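You operate a simulated robot arm through the tools that you are given. There is no shell and no other tool. Be economical: measure what you need, move in short steps, check, and stop when the job is done.

You run a simulated robot arm. Do the job below in one go: nothing can be reset, and whatever is moved stays where it is left.

JOB
Put the 500 g steel weight from the top of the table with the round lid on top of the cream carton there and the 200 g steel weight on the steel disc there. Put the jug from the top shelf of the steel stand on the bench edge beside the balance. Open the steel drawer. The order is free. Set down upright: jug.
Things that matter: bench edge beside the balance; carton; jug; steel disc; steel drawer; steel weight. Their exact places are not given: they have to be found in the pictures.

It is judged by the outcome, as a careful person would: the job done as asked, and still so three seconds after it is handed in. It fails if anything else is knocked over, pushed out of place, dropped, spilled or broken. A push-on lid holds only when it is set on centred and level and pressed home; a screw cap is set on level and turned clockwise until tight.

ROBOT AND FRAMES
A 6-joint arm with a four-finger gripper on a trunk, on a base that drives. Base frame: it is fixed to the floor where the robot stands at the start and does not move with it; the origin is under the middle of the robot, x ahead of it, y to its left, z up; the surface under the hand at the start is at about z = 0.68. Lengths are in m, angles in rad, forces in N, time in s.
With the tool pointing down near the work surface it reaches from about 0.5 to 0.9 m from the robot's upright axis, wherever it stands. Its first joint turns from -2.897 to 2.897 rad. Places, roughly: bench edge beside the balance [-1.5, -1.7, 0.9]; jug [1.5, -3.5, 0.75]; steel drawer [-4.1, 3.6, 0.7]. Payload 3.43 kg.
The TCP is the grasp point between the finger pads, 0.03 m short of the fingertips. In the tool frame z runs along the fingers and y along their closing line. Largest opening 0.12 m; the body of the gripper starts 0.085 m behind the TCP.
Orientation is told as [roll, pitch, yaw] about the base's x, y, z axes, in that order, counted from this pose: with the fingers straight down and closing along the base's y, the tool's x points along the base's -x, its y along +y and its z along -z.

CONTROLS
- The arm moves only by the tool send_rows. Its argument "series" is a list that holds one entry, the list of rows, each a list of 7 numbers: the shift along the tool's x, y, z in m, then the turn, a rotation vector about the tool's x, y, z in degrees, then the gripper command, from -1 (fully open) to 1 (shut), values between in proportion. In form: [[[tx, ty, tz, rx, ry, rz, jaw], ...]]. A call has 1 to 12 rows; each row is the pose to reach, as a shift and turn from the pose commanded when the call began, along the tool's axes at that moment. A row lasts 0.2 s, in which the tool goes at most 0.05 m and 0.15 rad; a call with a longer step from one row to the next is refused whole, and so is a gripper value outside its range. A pose out of reach is approached as far as the arm can. The call stops where the force on the tool passes 40 N (or 10 N more than at its start, if that is more) or the arm is blocked; 0.2 s more then pass. The fingers move at their own pace and stop on an object; they squeeze with about 44 N. The grip force told is the motor's: it shows also when the fingers shut on nothing. Time passes only in rows, and 0.2 s behind the last, so rows that repeat a pose let the fingers close. The reply holds the time, the measured pose of the TCP, the force on the tool along the base axes, the opening and the grip force, in the units named above and with some noise, with the torque about the TCP (base axes, N m) and any sound that the robot's microphone picked up, and new pictures: "show" is both (left out), scene, wrist or none.
- Cameras (640 x 400 px; columns grow to the right, rows downward): "scene" is now at [0.0469, 0.1618, 1.4368]; the picture's right is [-0.52, -0.86, 0.00], its down [-0.66, 0.40, -0.64] and it looks along [0.54, -0.33, -0.77] (base axes); focal length 278 px, centre (320, 200). "wrist" rides on the gripper at [0.071, -0.017, -0.121] in the tool frame; the picture's right is [0.23, 0.97, 0.00], its down [-0.81, 0.19, -0.55] and it looks along [-0.54, 0.13, 0.83] (tool axes); focal length 275 px, centre (320, 200).
- raise_lower(by): slides the trunk up (or, below 0, down) by that many m; the arm and the scene camera ride with it, the base frame stays. It gives what a move gives, with no picture.
- roll_base(legs): drives the robot by 1 to 6 legs, each [ahead, left, turn to the left] in m, m and rad, along the robot's own axes; the way and the turn of a leg run together, so that a leg with both is an arc; at most 1.5 m and 3.142 rad a leg. The arm and the cameras ride along, it lands a little off, and it stops where it bumps. It gives what a move gives, and a new picture of the scene camera.
- pan_tilt(pan, tilt): turns the head with the scene camera to pan (to the left, within 2.094 rad either way) and tilt (down, from -0.506 to 1.204), counted from straight ahead of the robot. It gives what a move gives, and a new picture of the scene camera.
- point_at(camera, pixels): there is no depth. For up to 12 entries [column, row, z] of the newest picture of that camera ("zoom" is the newest enlarged one), the place [x, y] in the base frame at which the ray of that pixel passes the height z, good to about 0.003 m. It takes no simulated time.
- inspect(camera, box): a new picture of the part [left, top, right, bottom] of that camera's present view, enlarged. It takes no simulated time.
- sign_off(): hands the job in; it is judged then, once.

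Work in short steps. Measure before you move; look again where a grasp or a placing could have gone wrong, and mend it. You have 110 turns and 260 pictures in all, those below and enlarged ones among them. Open the gripper and draw the arm clear of the work before you hand the job in, unless the task says otherwise; then end with one line.

The tools are called after "Call:" as name(argument=value, ...) on one line, values as JSON. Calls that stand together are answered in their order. send_rows: Moves the arm, as the interface text tells. Its arguments: {"type":"object","properties":{"series":{"type":"array","items":{"type":"array","items":{"type":"array","items":{"type":"number"}}}},"show":{"type":"string","enum":["both","scene","wrist","none"]}},"required":["series"]} The other tools are called the same way: raise_lower (by) slides the trunk up or down; roll_base (legs) drives the base; pan_tilt (pan, tilt) turns the head that bears the scene camera; point_at (camera, pixels) gives the place at which the rays of pixels pass given heights; inspect (camera, box) takes an enlarged picture of a part of a camera's view; sign_off () hands the job in.

At the start:

```text
clock: 0.0
tool_pos: [0.3544, -0.3136, 0.9065]
ee_rot: [0.0, 0.0, 0.0]
wrist_force: [-0.7, 0.2, 0.5]
wrist_torque: [0.0, -0.01, 0.05]
width: 0.1198
finger_force: 0.1
trunk travel left (down, up): [-0.025, 0.515]
robot x, y, heading: [0.0015, 0.0044, -0.001]
head pan, tilt: [-0.545, 0.881]
```

scene: 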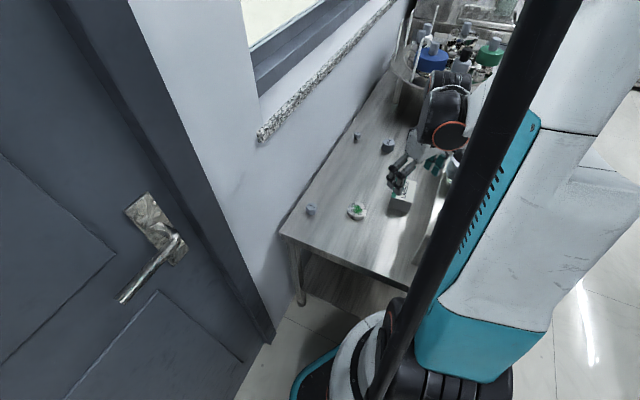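
wrist: 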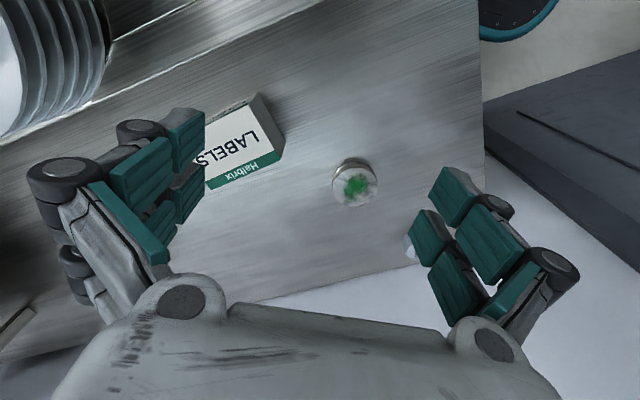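

The scene shows the table with small steel objects around (357,137), (388,146), (310,209), (357,210) and a box at (400,200). I enlarge both views.

Call:
inspect(camera="scene", box=[270, 90, 490, 250])

Call:
inspect(camera="wrist", box=[180, 60, 440, 240])

```text
2.50 times, centred on (380, 170) of scene
```

zoom: 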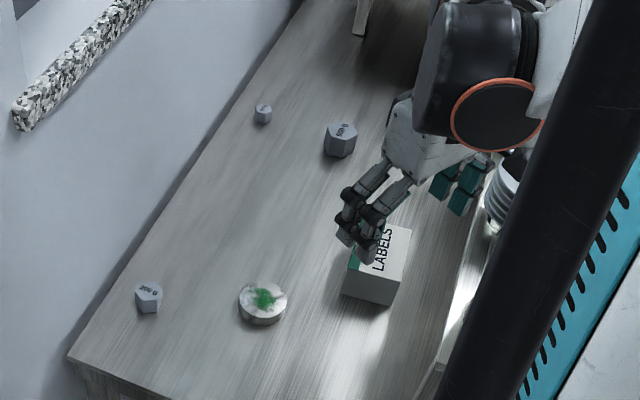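

```text
2.22 times, centred on (310, 150) of wrist
```

zoom: 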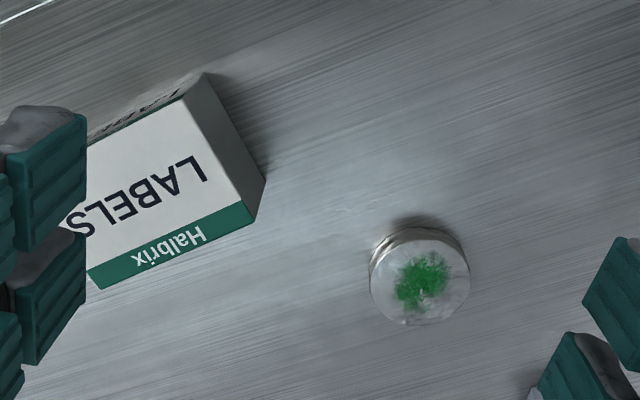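

There are three weights, a box and a disc with a green mark on this table, but the column hides the right-hand part. I turn the head to look around.

Call:
pan_tilt(pan=-1.0, tilt=0.7)

Call:
pan_tilt(pan=-0.3, tilt=0.6)

Call:
pan_tilt(pan=-1.8, tilt=0.4)

Call:
pan_tilt(pan=1.6, tilt=0.4)

```text
clock: 0.9
tool_pos: [0.3541, -0.3135, 0.907]
ee_rot: [0.0, -0.001, 0.0]
wrist_force: [0.0, -0.5, 0.5]
wrist_torque: [-0.03, 0.0, -0.02]
width: 0.12
finger_force: 0.1
trunk travel left (down, up): [-0.025, 0.515]
robot x, y, heading: [-0.0, -0.003, -0.002]
head pan, tilt: [-1.0, 0.7]
```

scene: 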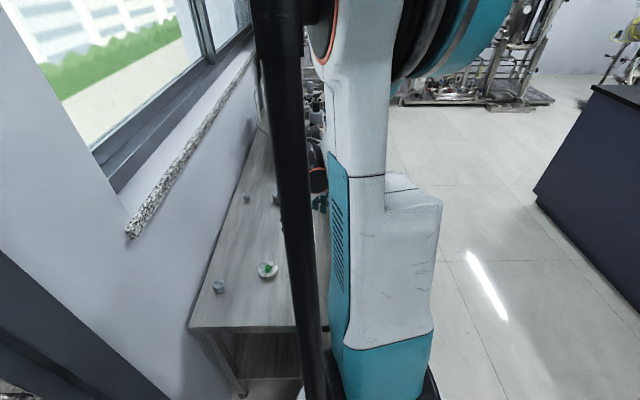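

```text
clock: 2.0
tool_pos: [0.3551, -0.316, 0.9059]
ee_rot: [-0.001, -0.002, -0.001]
wrist_force: [-0.7, 0.9, -0.1]
wrist_torque: [-0.01, 0.01, -0.02]
width: 0.12
finger_force: 0.1
trunk travel left (down, up): [-0.025, 0.515]
robot x, y, heading: [-0.0014, 0.0012, 0.006]
head pan, tilt: [-0.3, 0.6]
```

scene: 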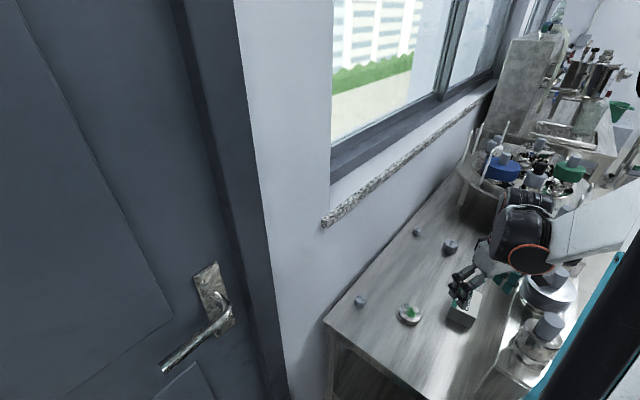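

```text
clock: 3.6
tool_pos: [0.3541, -0.3157, 0.9063]
ee_rot: [0.001, 0.0, -0.001]
wrist_force: [0.0, 1.0, -0.3]
wrist_torque: [0.0, -0.03, -0.01]
width: 0.1201
finger_force: 0.0
trunk travel left (down, up): [-0.025, 0.515]
robot x, y, heading: [0.0011, -0.002, 0.002]
head pan, tilt: [-1.799, 0.4]
```

scene: 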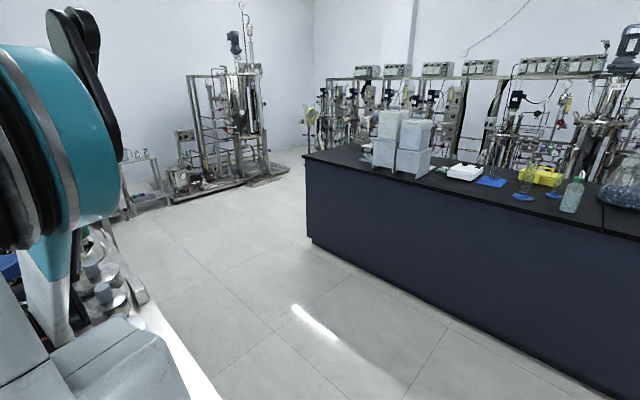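

```text
clock: 6.4
tool_pos: [0.3548, -0.3154, 0.9055]
ee_rot: [0.0, 0.0, -0.002]
wrist_force: [-0.3, -0.6, 1.4]
wrist_torque: [0.01, 0.02, 0.05]
width: 0.1199
finger_force: 0.1
trunk travel left (down, up): [-0.025, 0.515]
robot x, y, heading: [-0.0033, 0.0023, -0.002]
head pan, tilt: [1.6, 0.4]
```

scene: 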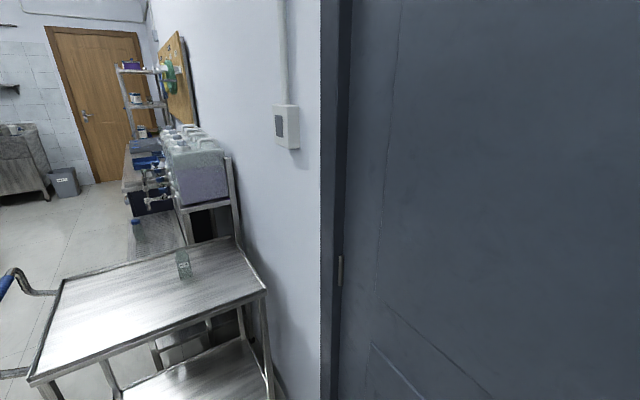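

The weights table is ahead-right. I raise the trunk for a better overview of it and look again.

Call:
raise_lower(by=0.3)

Call:
pan_tilt(pan=-0.45, tilt=0.9)

Call:
send_rows(series=[[[0, 0, 0, 0, 0, 0, -1]]], show="wrist")

Call:
inspect(camera="scene", box=[300, 60, 540, 260])

```text
clock: 9.4
tool_pos: [0.3541, -0.3144, 1.2055]
ee_rot: [0.001, 0.001, 0.001]
wrist_force: [0.3, 0.1, 0.2]
wrist_torque: [0.02, -0.01, 0.0]
width: 0.12
finger_force: 0.1
trunk travel left (down, up): [-0.325, 0.215]
robot x, y, heading: [-0.0011, -0.0007, 0.002]
head pan, tilt: [1.6, 0.4]
```

```text
clock: 11.4
tool_pos: [0.3549, -0.3155, 1.2054]
ee_rot: [0.0, 0.001, -0.001]
wrist_force: [-0.8, 0.6, 0.0]
wrist_torque: [-0.03, 0.0, -0.01]
width: 0.1199
finger_force: 0.0
trunk travel left (down, up): [-0.325, 0.215]
robot x, y, heading: [-0.0005, -0.0008, -0.0]
head pan, tilt: [-0.45, 0.901]
```

scene: 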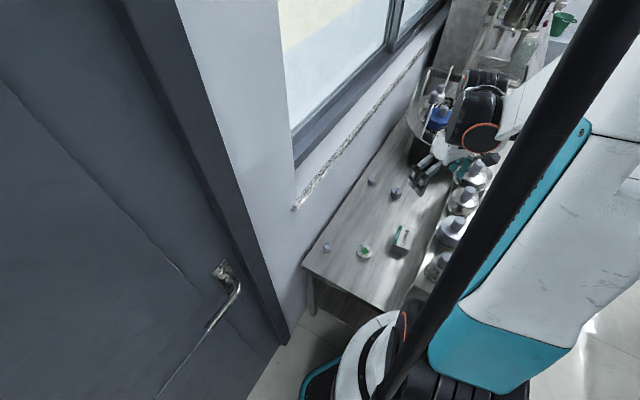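

```text
clock: 11.8
tool_pos: [0.3542, -0.3145, 1.2053]
ee_rot: [0.0, 0.0, -0.001]
wrist_force: [0.0, 0.4, -0.4]
wrist_torque: [0.01, -0.02, -0.02]
width: 0.1203
finger_force: 0.1
trunk travel left (down, up): [-0.325, 0.215]
robot x, y, heading: [-0.0014, -0.0001, 0.001]
head pan, tilt: [-0.45, 0.901]
```

wrist: 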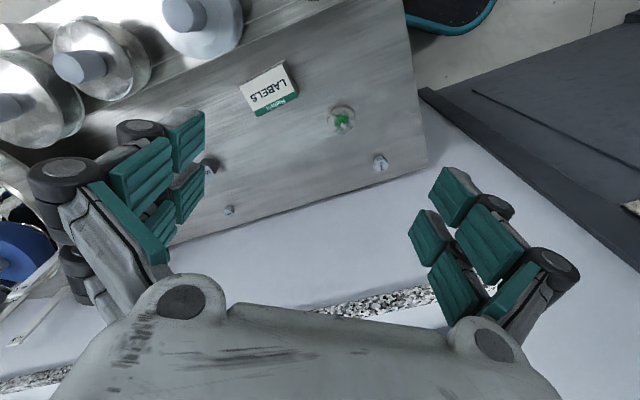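

```text
2.00 times, centred on (420, 160) of scene
```

zoom: 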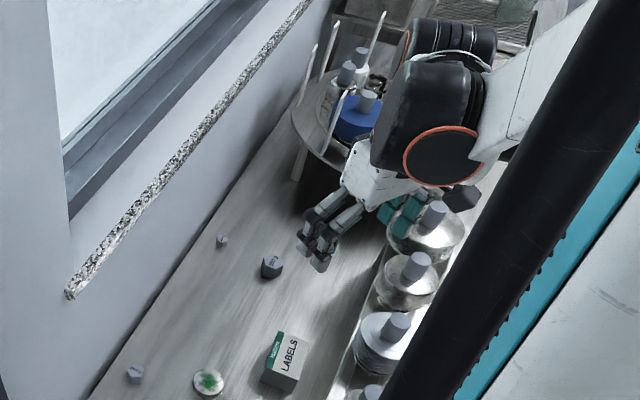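

I locate the objects on the table (z≈0.68) and check label text with closer views.

Call:
inspect(camera="wrist", box=[180, 90, 420, 240])

Call:
point_at(camera="scene", pixels=[[327, 248, 0.69], [365, 251, 0.69], [401, 238, 0.74], [396, 193, 0.7], [372, 180, 0.69], [302, 265, 0.68], [380, 306, 0.68]])

Call:
point_at(camera="wrist", pixels=[[381, 165, 0.69], [341, 118, 0.69], [270, 87, 0.74], [207, 166, 0.7], [229, 210, 0.69], [425, 160, 0.68], [403, 0, 0.68]])

```text
2.67 times, centred on (300, 165) of wrist
```

zoom: 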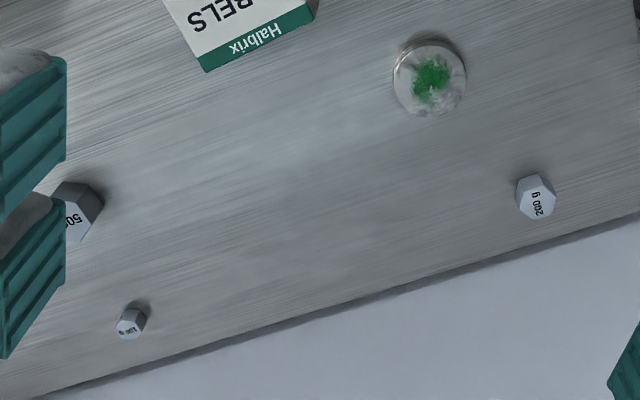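

```text
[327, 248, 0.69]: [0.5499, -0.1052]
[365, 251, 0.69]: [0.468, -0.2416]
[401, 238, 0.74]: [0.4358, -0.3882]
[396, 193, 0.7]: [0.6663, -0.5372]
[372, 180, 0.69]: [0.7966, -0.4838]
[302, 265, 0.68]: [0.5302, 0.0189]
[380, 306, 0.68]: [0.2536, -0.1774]
```

```text
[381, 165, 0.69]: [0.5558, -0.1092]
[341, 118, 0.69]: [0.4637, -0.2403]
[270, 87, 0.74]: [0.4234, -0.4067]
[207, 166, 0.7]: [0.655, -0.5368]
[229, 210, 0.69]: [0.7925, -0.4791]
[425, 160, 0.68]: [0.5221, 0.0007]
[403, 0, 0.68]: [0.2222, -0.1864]
```

200 g is at (0.555,-0.107), the marked disc at (0.466,-0.241), the carton at (0.43,-0.40), and 500 g at (0.66,-0.537). I move above the 500 g weight at height, then lower the trunk.

Call:
send_rows(series=[[[-0.034, -0.025, 0, 0, 0, 0, -1], [-0.068, -0.05, 0, 0, 0, 0, -1], [-0.102, -0.074, 0, 0, 0, 0, -1], [-0.136, -0.099, 0, 0, 0, 0, -1], [-0.17, -0.124, 0, 0, 0, 0, -1], [-0.204, -0.148, 0, 0, 0, 0, -1], [-0.238, -0.173, 0, 0, 0, 0, -1], [-0.272, -0.2, 0, 0, 0, 0, -1], [-0.29, -0.222, 0, 0, 0, 0, -1], [-0.29, -0.222, 0, 0, 0, 0, -1]]], show="both")

```text
clock: 14.0
tool_pos: [0.6426, -0.5381, 1.2072]
ee_rot: [0.0, 0.0, 0.0]
wrist_force: [-0.6, -0.4, 0.1]
wrist_torque: [0.02, 0.0, -0.02]
width: 0.1198
finger_force: 0.0
trunk travel left (down, up): [-0.325, 0.215]
robot x, y, heading: [-0.0003, -0.0014, -0.001]
head pan, tilt: [-0.45, 0.901]
```

scene: 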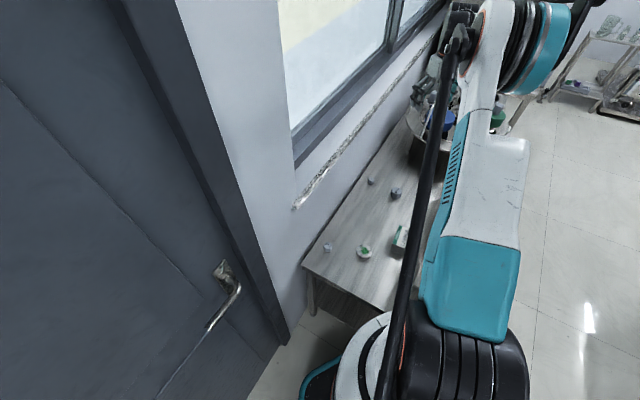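
wrist: 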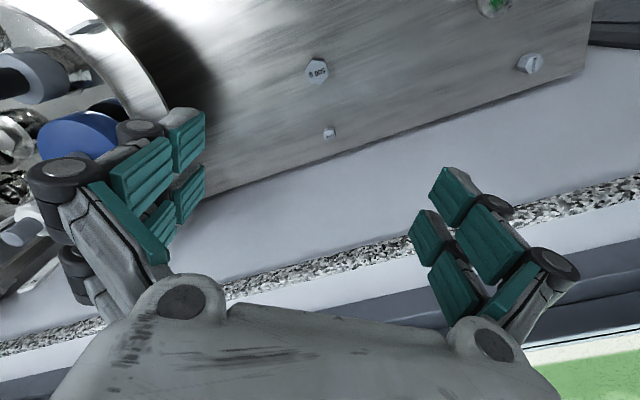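

I check clearance to the round rack and sill before lowering.

Call:
point_at(camera="wrist", pixels=[[316, 71, 0.71], [316, 71, 0.69], [165, 110, 0.7], [165, 110, 0.85], [140, 40, 0.85], [225, 200, 0.68], [330, 133, 0.69]])

Call:
inspect(camera="wrist", box=[80, 0, 400, 200])

Call:
inspect(camera="scene", box=[350, 40, 510, 240])

```text
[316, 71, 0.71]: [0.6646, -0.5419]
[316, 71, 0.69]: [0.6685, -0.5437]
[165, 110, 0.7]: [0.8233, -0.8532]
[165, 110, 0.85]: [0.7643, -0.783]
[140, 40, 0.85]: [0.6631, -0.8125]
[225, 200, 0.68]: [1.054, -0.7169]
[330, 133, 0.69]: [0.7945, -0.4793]
```

```text
2.00 times, centred on (240, 100) of wrist
```

zoom: 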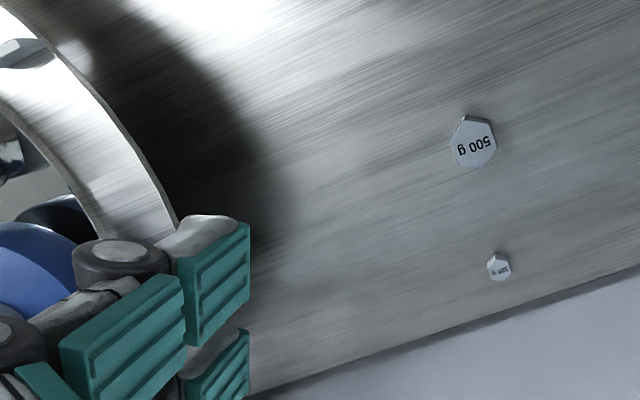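

```text
2.00 times, centred on (430, 140) of scene
```

zoom: 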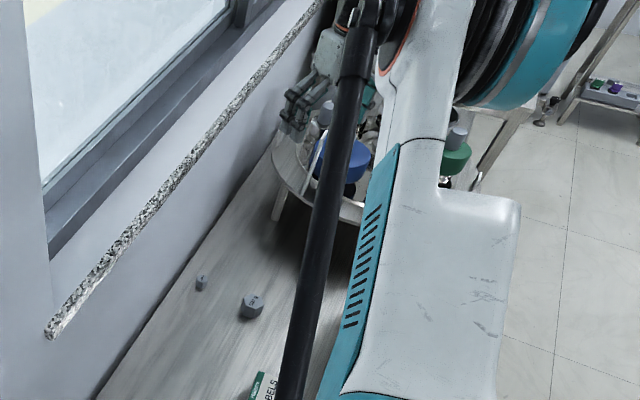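

The rack is over 0.2 m away from the 500 g weight (0.665,-0.542). I lower the trunk by 0.3.

Call:
raise_lower(by=-0.3)

Call:
send_rows(series=[[[0, 0, 0.02, 0, 0, 0, -1], [0, 0, 0.04, 0, 0, 0, -1]]], show="both")

Call:
inspect(camera="wrist", box=[200, 20, 440, 170])

```text
clock: 17.0
tool_pos: [0.6434, -0.5382, 0.9067]
ee_rot: [0.001, 0.001, 0.001]
wrist_force: [0.6, -0.5, 0.0]
wrist_torque: [-0.02, -0.04, -0.02]
width: 0.1201
finger_force: 0.1
trunk travel left (down, up): [-0.025, 0.515]
robot x, y, heading: [0.0012, 0.0001, -0.005]
head pan, tilt: [-0.45, 0.901]
```

```text
clock: 17.6
tool_pos: [0.6425, -0.5371, 0.8691]
ee_rot: [0.0, -0.001, 0.001]
wrist_force: [0.2, 0.6, 0.0]
wrist_torque: [-0.03, 0.0, -0.03]
width: 0.1198
finger_force: 0.1
trunk travel left (down, up): [-0.025, 0.515]
robot x, y, heading: [0.0033, -0.0055, 0.002]
head pan, tilt: [-0.45, 0.901]
```

scene: 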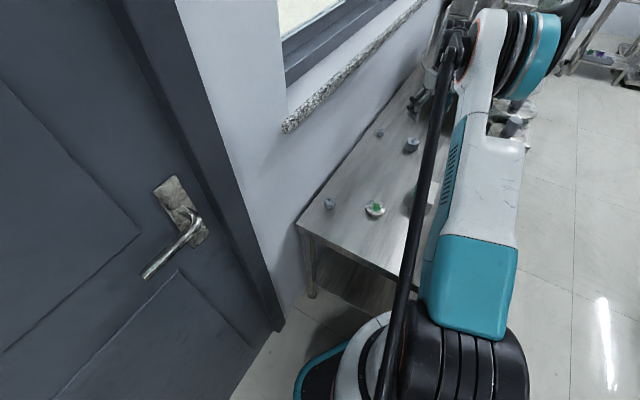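
wrist: 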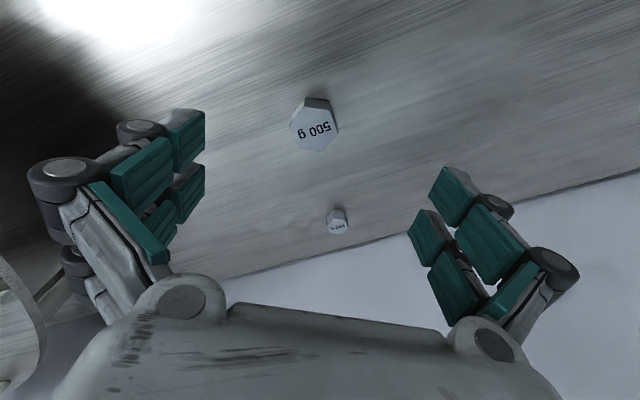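

```text
2.67 times, centred on (320, 95) of wrist
```

zoom: 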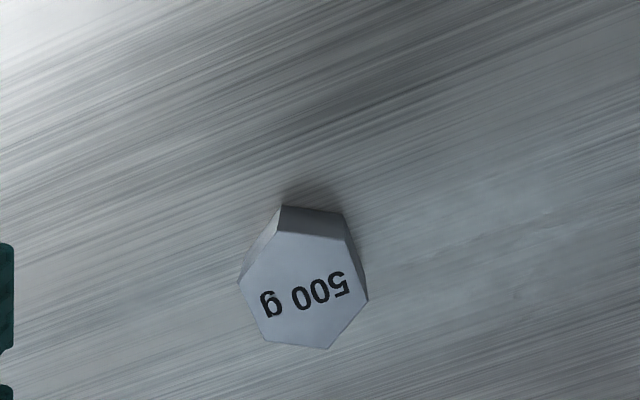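

I measure the hexagon's vertices at several heights.

Call:
point_at(camera="zoom", pixels=[[278, 233, 0.715], [347, 238, 0.715], [368, 300, 0.715], [328, 349, 0.715], [262, 340, 0.715], [238, 283, 0.715], [285, 205, 0.68], [345, 213, 0.68], [278, 233, 0.725], [347, 238, 0.725], [328, 349, 0.725], [262, 340, 0.725]])

```text
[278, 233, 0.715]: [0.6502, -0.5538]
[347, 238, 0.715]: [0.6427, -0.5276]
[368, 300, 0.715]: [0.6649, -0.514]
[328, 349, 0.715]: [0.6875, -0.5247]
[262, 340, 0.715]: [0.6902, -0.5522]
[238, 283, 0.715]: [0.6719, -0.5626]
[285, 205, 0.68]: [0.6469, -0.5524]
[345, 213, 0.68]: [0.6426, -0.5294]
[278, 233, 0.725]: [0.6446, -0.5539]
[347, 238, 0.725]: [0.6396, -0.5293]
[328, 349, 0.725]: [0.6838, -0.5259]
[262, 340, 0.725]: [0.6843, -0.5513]
```

The hexagon's centre is (0.668,-0.539), about 0.042 m across the flats, with a face normal about 68° from x, so I yaw by -22°. I move over it and go down partway, with a check before the final descent.

Call:
send_rows(series=[[[-0.01, 0, 0.02, 0, 0, 7.5, -0.5], [-0.02, -0.001, 0.04, 0, 0, 15, -0.3], [-0.0255, -0.002, 0.07, 0, 0, 22, -0.3], [-0.0255, -0.002, 0.095, 0, 0, 22, -0.3], [-0.0255, -0.002, 0.095, 0, 0, 22, -0.3]]], show="wrist")

Call:
inspect(camera="wrist", box=[160, 80, 480, 280])

```text
clock: 18.8
tool_pos: [0.6684, -0.5377, 0.7733]
ee_rot: [0.0, 0.0, -0.384]
wrist_force: [0.2, 0.6, -0.2]
wrist_torque: [0.01, 0.03, -0.01]
width: 0.0779
finger_force: 0.0
trunk travel left (down, up): [-0.025, 0.515]
robot x, y, heading: [0.0031, 0.0021, -0.003]
head pan, tilt: [-0.45, 0.901]
```

wrist: 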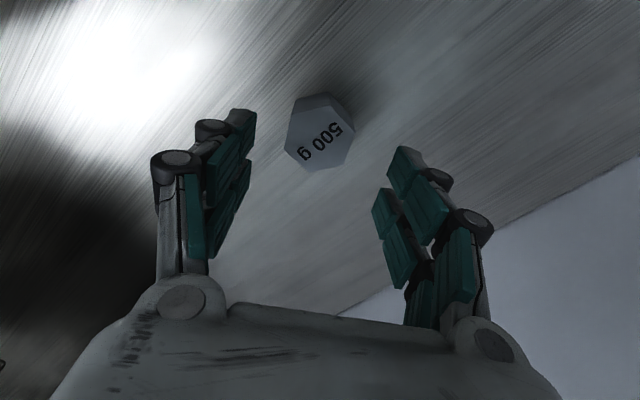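

```text
2.00 times, centred on (320, 180) of wrist
```

zoom: 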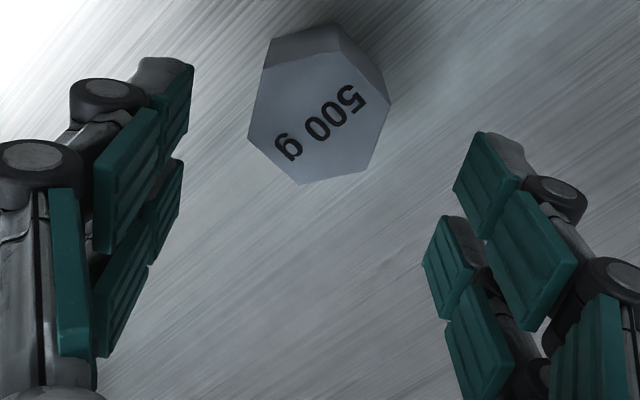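

Faces look aligned with the finger line. I re-measure the centre.

Call:
point_at(camera="zoom", pixels=[[268, 68, 0.72], [342, 52, 0.72], [390, 102, 0.72], [365, 172, 0.72], [300, 184, 0.72], [248, 137, 0.72], [272, 38, 0.68], [332, 25, 0.68]])

```text
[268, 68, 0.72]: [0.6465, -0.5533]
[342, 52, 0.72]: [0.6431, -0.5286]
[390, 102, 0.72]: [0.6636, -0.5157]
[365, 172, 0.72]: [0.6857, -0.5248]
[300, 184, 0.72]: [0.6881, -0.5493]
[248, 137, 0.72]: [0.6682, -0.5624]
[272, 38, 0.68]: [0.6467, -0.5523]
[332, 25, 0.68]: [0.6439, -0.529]
```

Centre (0.666,-0.539), top about 0.72, so I'm aligned. I descend to z≈0.716 and close.

Call:
send_rows(series=[[[0, 0, 0.03, 0, 0, 0, -0.3], [0.002, 0, 0.057, 0, 0, 0, -0.3], [0.002, 0, 0.057, 0, 0, 0, -0.3], [0.002, 0, 0.057, 0, 0, 0, 1], [0.002, 0, 0.057, 0, 0, 0, 1], [0.002, 0, 0.057, 0, 0, 0, 1]]], show="none")

Call:
send_rows(series=[[[0, 0, -0.04, 0, 0, 0, 1], [0, 0, -0.085, 0, 0, 0, 1], [0, 0, -0.13, 0, 0, 0, 1], [0, 0, -0.13, 0, 0, 0, 1]]], show="both")

```text
clock: 20.2
tool_pos: [0.6663, -0.5371, 0.7158]
ee_rot: [-0.001, -0.001, -0.384]
wrist_force: [0.2, -1.9, 0.2]
wrist_torque: [-0.02, 0.09, 0.04]
width: 0.0433
finger_force: 44.1
trunk travel left (down, up): [-0.025, 0.515]
robot x, y, heading: [-0.001, -0.0002, -0.006]
head pan, tilt: [-0.45, 0.901]
```

```text
clock: 21.2
tool_pos: [0.6664, -0.5389, 0.8473]
ee_rot: [0.0, 0.0, -0.384]
wrist_force: [0.4, 0.9, -4.8]
wrist_torque: [-0.03, 0.0, 0.01]
width: 0.0432
finger_force: 43.8
trunk travel left (down, up): [-0.025, 0.515]
robot x, y, heading: [0.0003, -0.0007, 0.001]
head pan, tilt: [-0.45, 0.901]
```

scene: 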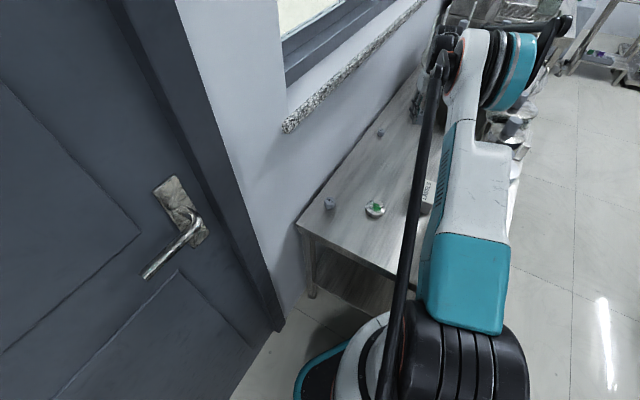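
wrist: 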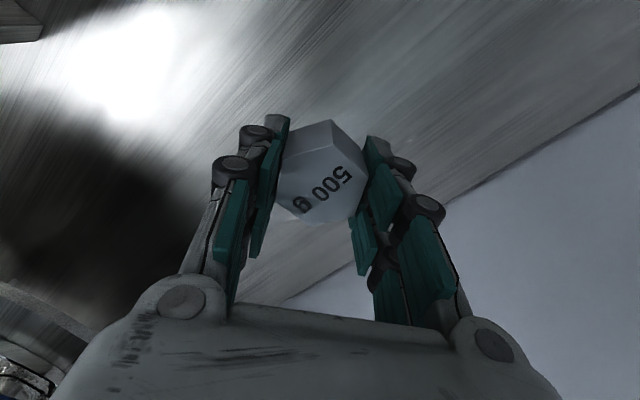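

The 500 g weight is held (4.8 N load). I move back toward the carton at z≈0.85 to view it.

Call:
send_rows(series=[[[0.046, 0.006, -0.01, 0, 0, 0, 1], [0.093, 0.012, -0.02, 0, 0, 0, 1], [0.139, 0.017, -0.02, 0, 0, 0, 1], [0.186, 0.023, -0.02, 0, 0, 0, 1], [0.232, 0.029, -0.02, 0, 0, 0, 1], [0.278, 0.035, -0.02, 0, 0, 0, 1], [0.325, 0.04, -0.02, 0, 0, 0, 1], [0.325, 0.04, -0.02, 0, 0, 0, 1]]], show="both")

Call:
inspect(camera="wrist", box=[160, 80, 480, 280])

```text
clock: 23.0
tool_pos: [0.379, -0.379, 0.8657]
ee_rot: [-0.001, 0.001, -0.383]
wrist_force: [-0.9, -0.3, -4.7]
wrist_torque: [-0.01, -0.07, 0.03]
width: 0.0432
finger_force: 44.0
trunk travel left (down, up): [-0.025, 0.515]
robot x, y, heading: [-0.0033, -0.0001, -0.003]
head pan, tilt: [-0.45, 0.901]
```

scene: 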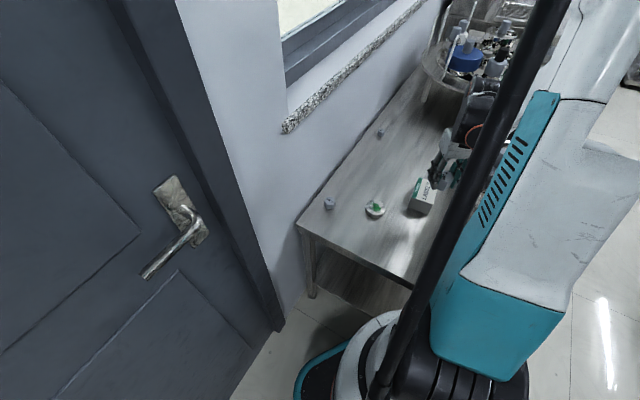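
wrist: 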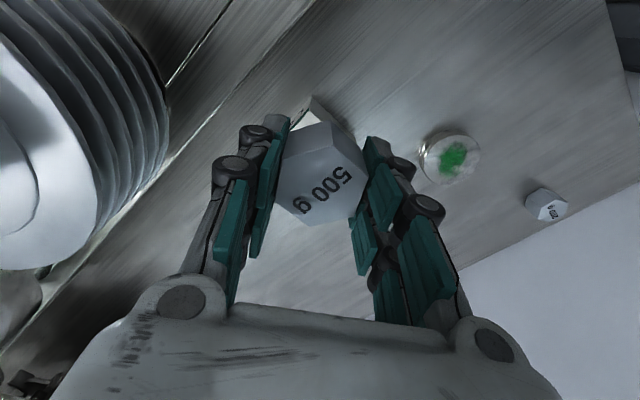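

```text
2.00 times, centred on (320, 180) of wrist
```

zoom: 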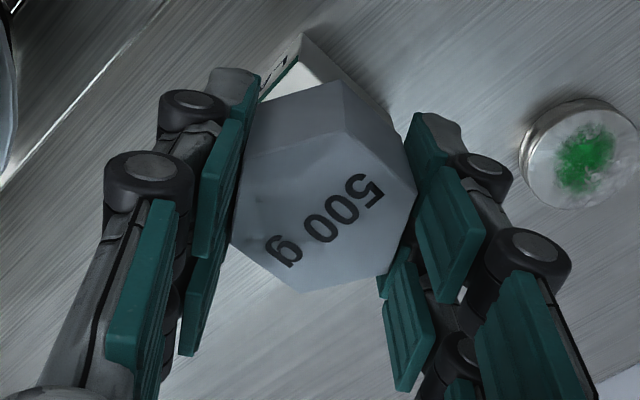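

The weight hides the carton in the wrist view, so I shift sideways and up to see it, and also enlarge the scene view.

Call:
send_rows(series=[[[0, 0.04, -0.03, 0, 0, 0, 1], [0, 0.08, -0.06, 0, 0, 0, 1], [0.0, 0.12, -0.09, 0, 0, 0, 1], [0.0, 0.15, -0.12, 0, 0, 0, 1], [0.0, 0.15, -0.12, 0, 0, 0, 1]]], show="both")

Call:
inspect(camera="wrist", box=[150, 0, 470, 200])

Call:
inspect(camera="scene", box=[360, 150, 480, 225])

```text
clock: 24.2
tool_pos: [0.4345, -0.2359, 0.984]
ee_rot: [0.001, -0.001, -0.384]
wrist_force: [-0.4, -0.3, -4.7]
wrist_torque: [-0.06, -0.01, 0.02]
width: 0.0432
finger_force: 44.5
trunk travel left (down, up): [-0.025, 0.515]
robot x, y, heading: [-0.0022, 0.0006, -0.001]
head pan, tilt: [-0.45, 0.901]
```

scene: 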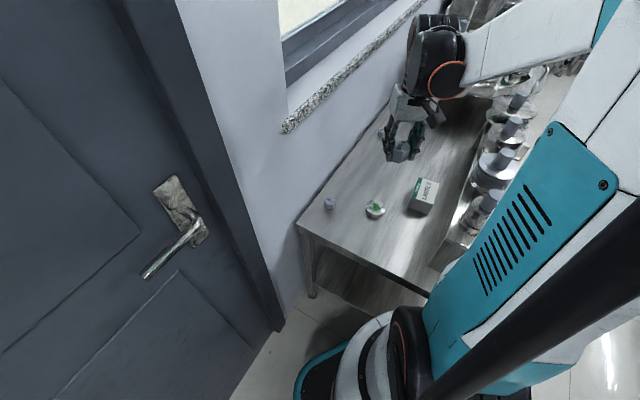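
wrist: 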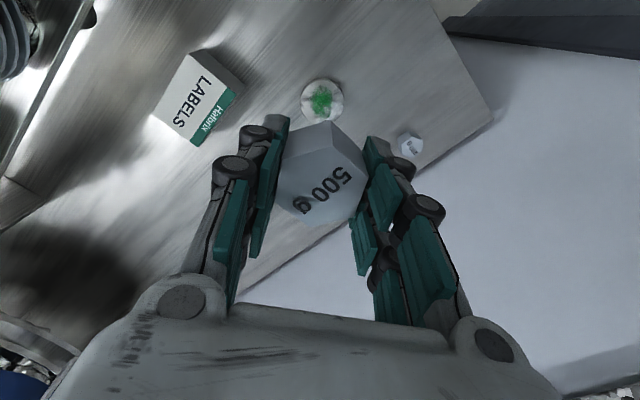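

```text
2.00 times, centred on (310, 100) of wrist
```

zoom: 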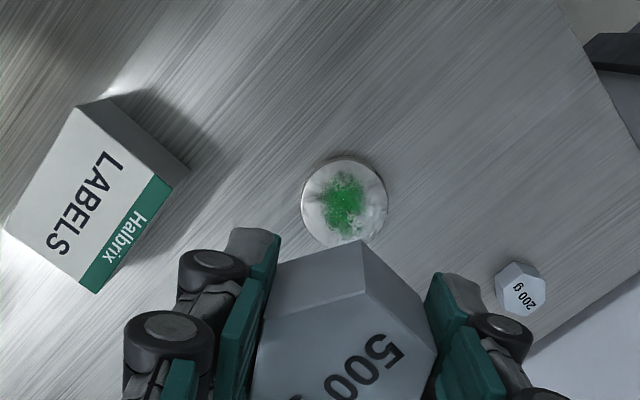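

```text
5.33 times, centred on (420, 188) of scene
```

zoom: 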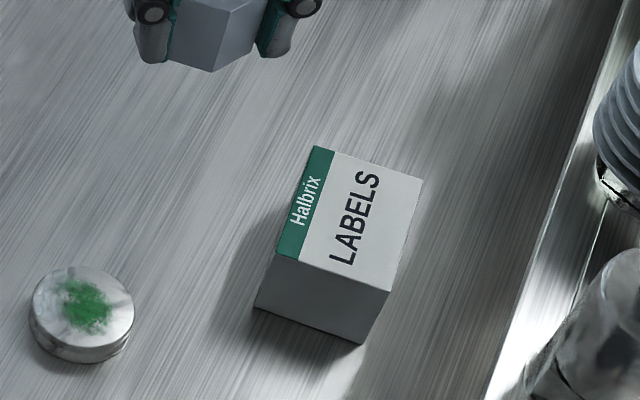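

The enlarged scene view shows the carton top corners at (314,146),(422,178),(389,292),(277,252) and bottom at (253,309),(362,345). I measure them.

Call:
point_at(camera="zoom", pixels=[[314, 146, 0.73], [422, 178, 0.73], [389, 292, 0.73], [277, 252, 0.73], [253, 309, 0.68], [362, 345, 0.68], [389, 292, 0.72], [277, 252, 0.72], [81, 307, 0.695], [30, 315, 0.69], [134, 305, 0.69]])

Call:
point_at(camera="wrist", pixels=[[190, 51, 0.73], [237, 91, 0.73], [198, 146, 0.73], [153, 115, 0.73], [321, 100, 0.695]])

```text
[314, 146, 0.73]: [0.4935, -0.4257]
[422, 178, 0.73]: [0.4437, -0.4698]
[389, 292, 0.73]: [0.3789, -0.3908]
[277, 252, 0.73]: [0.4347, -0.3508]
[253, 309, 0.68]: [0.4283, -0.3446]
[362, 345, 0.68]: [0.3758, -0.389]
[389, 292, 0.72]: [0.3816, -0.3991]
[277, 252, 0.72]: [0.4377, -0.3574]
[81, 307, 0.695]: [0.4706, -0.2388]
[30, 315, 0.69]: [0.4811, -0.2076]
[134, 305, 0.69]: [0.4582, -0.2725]
```

```text
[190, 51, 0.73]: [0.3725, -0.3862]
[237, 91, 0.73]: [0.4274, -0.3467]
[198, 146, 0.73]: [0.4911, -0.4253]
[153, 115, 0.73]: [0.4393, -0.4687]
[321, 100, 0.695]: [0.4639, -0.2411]
```

The carton centre is (0.435,-0.408), about 0.10×0.067 m, top ≈0.735; the disc centre is (0.467,-0.240). I move the weight over the carton and lower to just above it.

Call:
send_rows(series=[[[-0.017, -0.042, 0.01, 0, 0, 0, 1], [-0.034, -0.082, 0.02, 0, 0, 0, 1], [-0.05, -0.122, 0.04, 0, 0, 0, 1], [-0.065, -0.159, 0.06, 0, 0, 0, 1], [-0.065, -0.159, 0.105, 0, 0, 0, 1], [-0.065, -0.159, 0.15, 0, 0, 0, 1], [-0.065, -0.159, 0.195, 0, 0, 0, 1], [-0.065, -0.159, 0.195, 0, 0, 0, 1]]], show="scene")

Call:
inspect(camera="scene", box=[360, 130, 480, 225])

```text
clock: 26.0
tool_pos: [0.436, -0.4111, 0.7903]
ee_rot: [-0.001, 0.002, -0.382]
wrist_force: [1.2, 0.1, -5.4]
wrist_torque: [0.04, 0.03, -0.03]
width: 0.0431
finger_force: 44.0
trunk travel left (down, up): [-0.025, 0.515]
robot x, y, heading: [-0.0017, -0.0009, 0.002]
head pan, tilt: [-0.45, 0.901]
```

scene: 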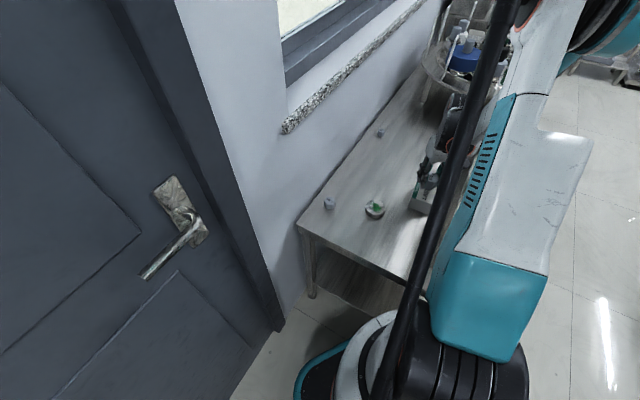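

```text
4.21 times, centred on (420, 178) of scene
```

zoom: 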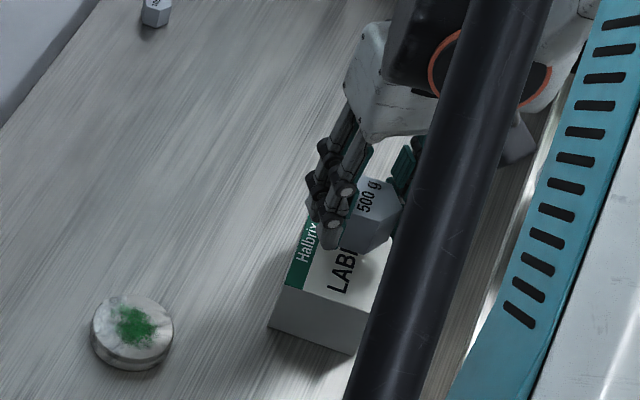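

Over the carton; I lower in fine steps until contact.

Call:
send_rows(series=[[[0, 0, 0.008, 0, 0, 0, 1], [0, 0, 0.013, 0, 0, 0, 1], [0, 0, 0.016, 0, 0, 0, 1], [0, 0, 0.016, 0, 0, 0, 1]]], show="none")

```text
clock: 27.0
tool_pos: [0.4363, -0.4116, 0.7757]
ee_rot: [0.002, 0.001, -0.384]
wrist_force: [-0.1, 0.3, -4.7]
wrist_torque: [-0.04, 0.01, 0.03]
width: 0.0431
finger_force: 44.1
trunk travel left (down, up): [-0.025, 0.515]
robot x, y, heading: [-0.0003, -0.0002, 0.001]
head pan, tilt: [-0.45, 0.901]
```

No contact yet (force still -4.7 N); a few more millimetres.

Call:
send_rows(series=[[[0, 0, 0.002, 0, 0, 0, 1], [0, 0, 0.004, 0, 0, 0, 1], [0, 0, 0.004, 0, 0, 0, 1]]], show="none")

Call:
send_rows(series=[[[0, 0, 0.002, 0, 0, 0, 1], [0, 0, 0.002, 0, 0, 0, 1]]], show="wrist")

```text
clock: 27.8
tool_pos: [0.4367, -0.4113, 0.77]
ee_rot: [0.001, 0.0, -0.384]
wrist_force: [3.1, -1.8, 5.7]
wrist_torque: [-0.04, -0.03, -0.01]
width: 0.043
finger_force: 43.5
trunk travel left (down, up): [-0.025, 0.515]
robot x, y, heading: [0.0003, 0.0037, 0.005]
head pan, tilt: [-0.45, 0.901]
```

```text
clock: 28.4
tool_pos: [0.4362, -0.4112, 0.769]
ee_rot: [0.0, -0.002, -0.385]
wrist_force: [3.6, -6.3, 26.9]
wrist_torque: [-0.21, -0.22, -0.03]
width: 0.0433
finger_force: 44.4
trunk travel left (down, up): [-0.025, 0.515]
robot x, y, heading: [-0.0026, -0.0035, 0.003]
head pan, tilt: [-0.45, 0.901]
```

wrist: 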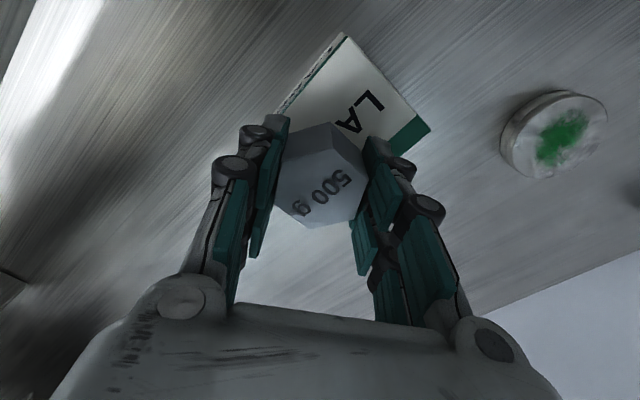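

Contact is firm (27 N). I ease up 2 mm, open partway, and lift away.

Call:
send_rows(series=[[[0, 0, -0.002, 0, 0, 0, 1], [0, 0, -0.002, 0, 0, 0, 0.1], [0, 0, -0.002, 0, 0, 0, -0.3], [0, 0, -0.002, 0, 0, 0, -0.3], [0, 0, -0.04, 0, 0, 0, -0.3], [0, 0, -0.085, 0, 0, 0, -0.3], [0, 0, -0.13, 0, 0, 0, -0.3], [0, 0, -0.15, 0, 0, 0, -0.3]]], show="both")

```text
clock: 30.2
tool_pos: [0.4378, -0.4143, 0.9191]
ee_rot: [0.001, 0.002, -0.385]
wrist_force: [-0.5, 0.8, 0.2]
wrist_torque: [0.02, 0.0, 0.01]
width: 0.0782
finger_force: 0.0
trunk travel left (down, up): [-0.025, 0.515]
robot x, y, heading: [0.0039, 0.0016, -0.0]
head pan, tilt: [-0.45, 0.901]
```

scene: 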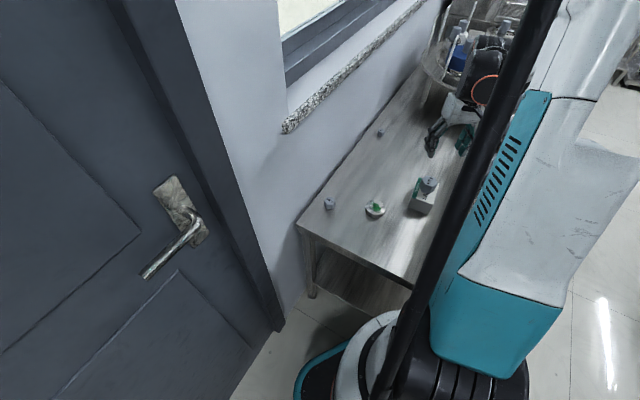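
wrist: 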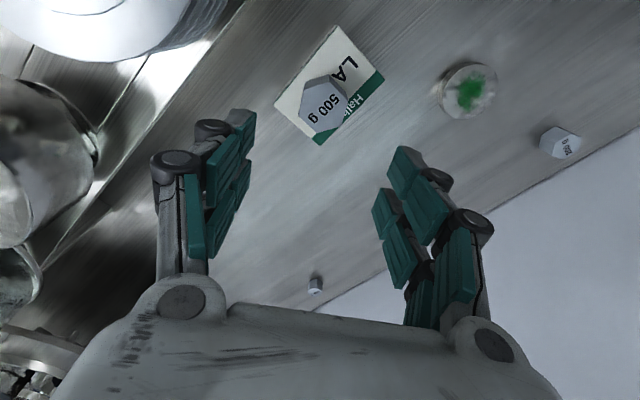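

The 500 g weight sits on the carton. Next, move over the 200 g weight at (0.555,-0.107), turning back to yaw 0.

Call:
send_rows(series=[[[0.004, 0.045, 0, 0, 0, -7, -0.3], [0.008, 0.09, 0, 0, 0, -14, -0.3], [0.012, 0.135, 0, 0, 0, -22, -0.3], [0.016, 0.18, 0.01, 0, 0, -22, -0.3], [0.02, 0.225, 0.02, 0, 0, -22, -0.3], [0.024, 0.27, 0.03, 0, 0, -22, -0.3], [0.0287, 0.316, 0.04, 0, 0, -22, -0.3], [0.0287, 0.316, 0.05, 0, 0, -22, -0.3], [0.0287, 0.316, 0.05, 0, 0, -22, -0.3]]], show="both")

Call:
inspect(camera="wrist", box=[240, 60, 400, 160])

Call:
inspect(camera="scene", box=[280, 130, 460, 243])

```text
clock: 32.2
tool_pos: [0.527, -0.1079, 0.8673]
ee_rot: [0.0, 0.002, 0.001]
wrist_force: [-0.2, 1.1, -0.4]
wrist_torque: [0.03, -0.01, 0.0]
width: 0.0781
finger_force: 0.1
trunk travel left (down, up): [-0.025, 0.515]
robot x, y, heading: [-0.0013, 0.0006, -0.001]
head pan, tilt: [-0.45, 0.901]
```

scene: 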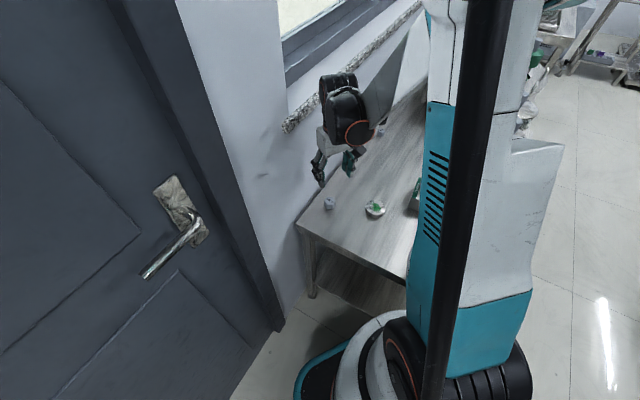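
wrist: 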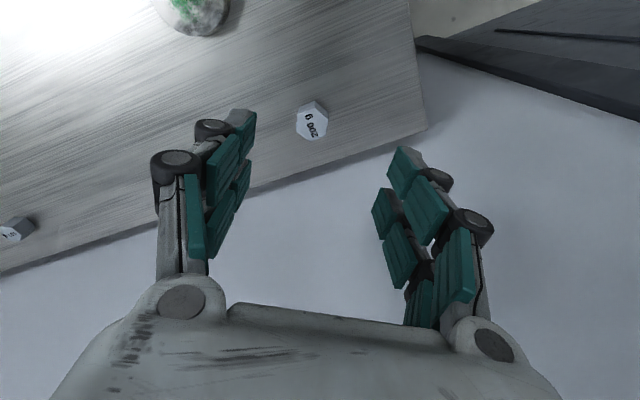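

```text
4.00 times, centred on (320, 110) of wrist
```

zoom: 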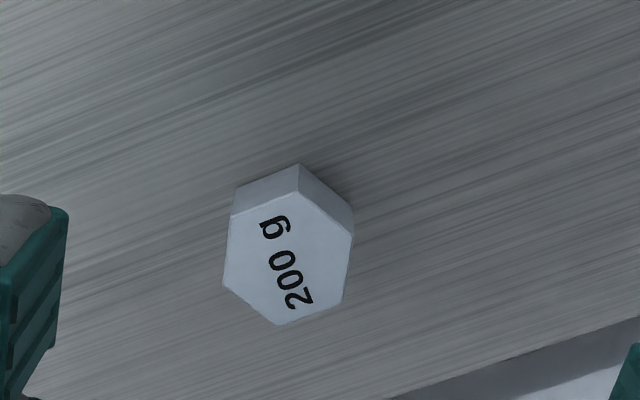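

```text
3.54 times, centred on (370, 186) of scene
```

zoom: 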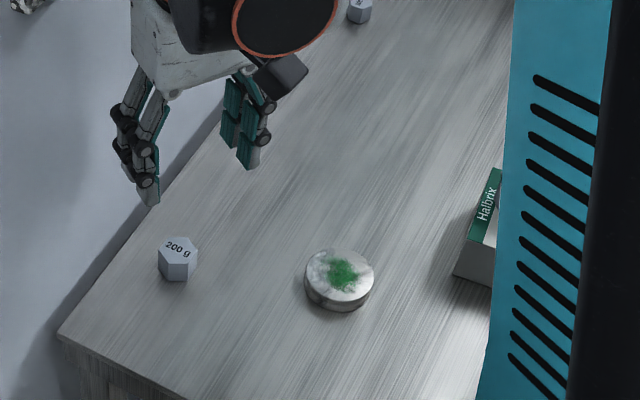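

I measure the 200 g hexagon's vertices.

Call:
point_at(camera="wrist", pixels=[[297.75, 113.75, 0.71], [314.25, 108, 0.71], [328.25, 118.75, 0.71], [325.5, 135.5, 0.71], [310, 141.25, 0.71], [295.75, 131.25, 0.71], [299.25, 106.75, 0.68], [314.75, 100.75, 0.68], [328.75, 111.75, 0.68]])

```text
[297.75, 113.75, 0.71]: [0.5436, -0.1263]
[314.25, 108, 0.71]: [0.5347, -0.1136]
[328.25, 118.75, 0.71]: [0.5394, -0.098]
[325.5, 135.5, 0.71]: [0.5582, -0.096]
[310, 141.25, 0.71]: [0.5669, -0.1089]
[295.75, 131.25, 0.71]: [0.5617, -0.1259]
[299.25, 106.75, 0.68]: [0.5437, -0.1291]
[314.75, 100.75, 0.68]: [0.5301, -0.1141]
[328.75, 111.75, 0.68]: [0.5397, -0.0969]
```

Centre (0.551,-0.1115), flats facing ±y, about 0.03 m tall. I descend over it with jaws ~0.06 and grip.

Call:
send_rows(series=[[[-0.012, -0.002, 0.04, 0, 0, -3, -0.2], [-0.024, -0.0035, 0.08, 0, 0, -3, -0.1], [-0.024, -0.0035, 0.12, 0, 0, -3, -0.1], [-0.024, -0.0035, 0.14, 0, 0, -3, -0.1], [-0.024, -0.0035, 0.153, 0, 0, -3, -0.1], [-0.024, -0.0035, 0.153, 0, 0, -3, -0.1], [-0.024, -0.0035, 0.153, 0, 0, -3, 1], [-0.024, -0.0035, 0.153, 0, 0, -3, 1], [-0.024, -0.0035, 0.153, 0, 0, -3, 1]]], show="wrist")

```text
clock: 34.2
tool_pos: [0.5517, -0.1119, 0.7147]
ee_rot: [0.0, -0.001, 0.053]
wrist_force: [0.0, 0.4, 0.7]
wrist_torque: [-0.01, -0.01, 0.03]
width: 0.0319
finger_force: 44.2
trunk travel left (down, up): [-0.025, 0.515]
robot x, y, heading: [-0.0001, -0.0021, 0.003]
head pan, tilt: [-0.45, 0.901]
```

wrist: 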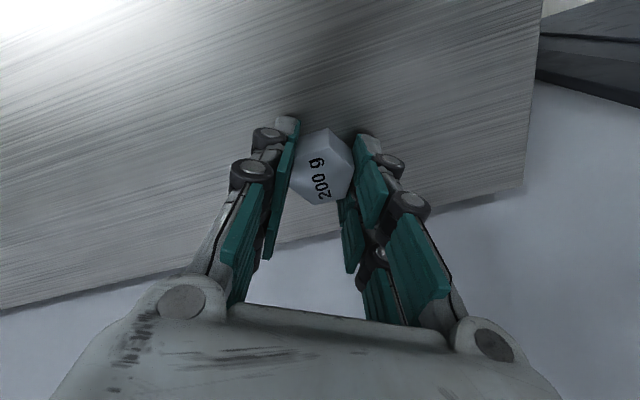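

Gripped (width 0.032). I lift, move over the disc at (0.467,-0.240) and lower to z≈0.755.

Call:
send_rows(series=[[[0, 0, -0.045, 0, 0, 0, 1], [0, 0, -0.09, 0, 0, 0, 1], [0.026, -0.035, -0.09, 0, 0, 0, 1], [0.052, -0.07, -0.09, 0, 0, 0, 1], [0.075, -0.1, -0.09, 0, 0, 0, 1], [0.0917, -0.1233, -0.08, 0, 0, 0, 1], [0.0917, -0.1233, -0.04, 0, 0, 0, 1], [0.0917, -0.1233, -0.04, 0, 0, 0, 1]]], show="both")

Call:
inspect(camera="wrist", box=[220, 60, 460, 210])

Call:
inspect(camera="scene", box=[320, 150, 440, 225])

```text
clock: 36.0
tool_pos: [0.4671, -0.2406, 0.7559]
ee_rot: [0.0, -0.001, 0.051]
wrist_force: [-0.2, 0.0, -2.5]
wrist_torque: [0.02, 0.0, -0.02]
width: 0.0317
finger_force: 44.3
trunk travel left (down, up): [-0.025, 0.515]
robot x, y, heading: [0.0015, 0.0018, 0.005]
head pan, tilt: [-0.45, 0.901]
```

scene: 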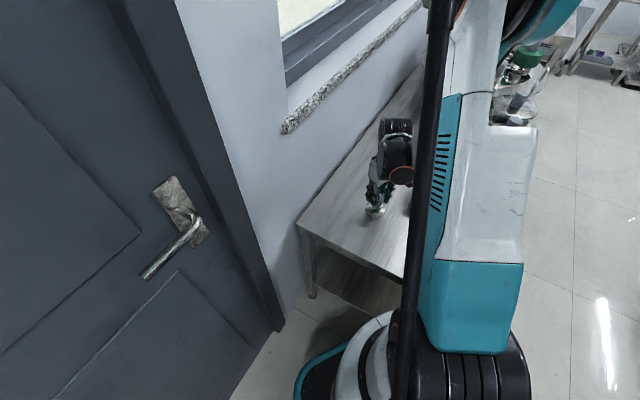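
wrist: 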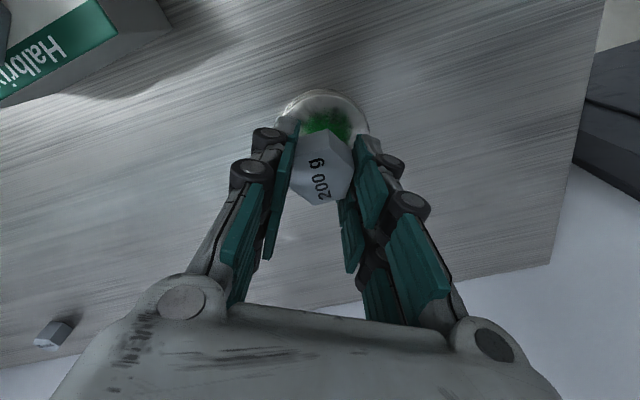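

```text
2.67 times, centred on (340, 135) of wrist
```

zoom: 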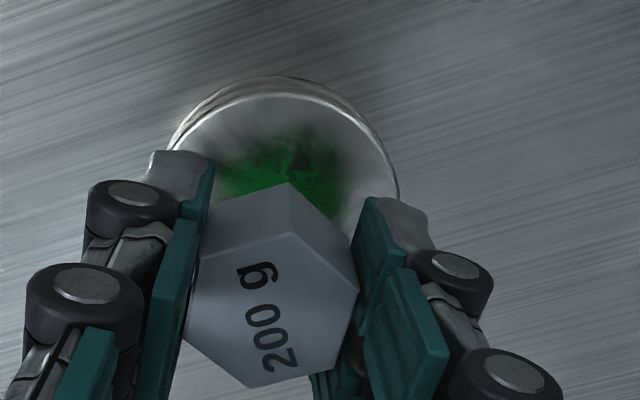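

```text
5.33 times, centred on (380, 188) of scene
```

zoom: 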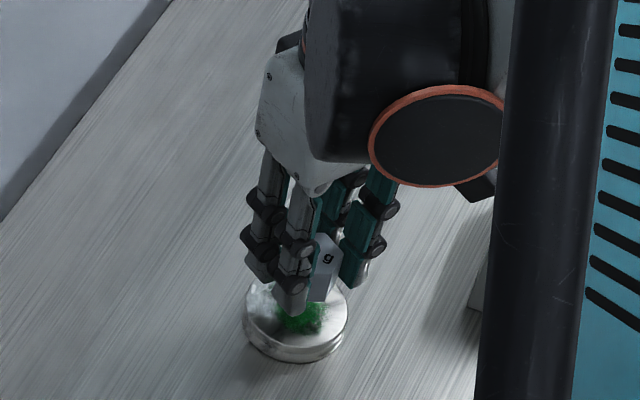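

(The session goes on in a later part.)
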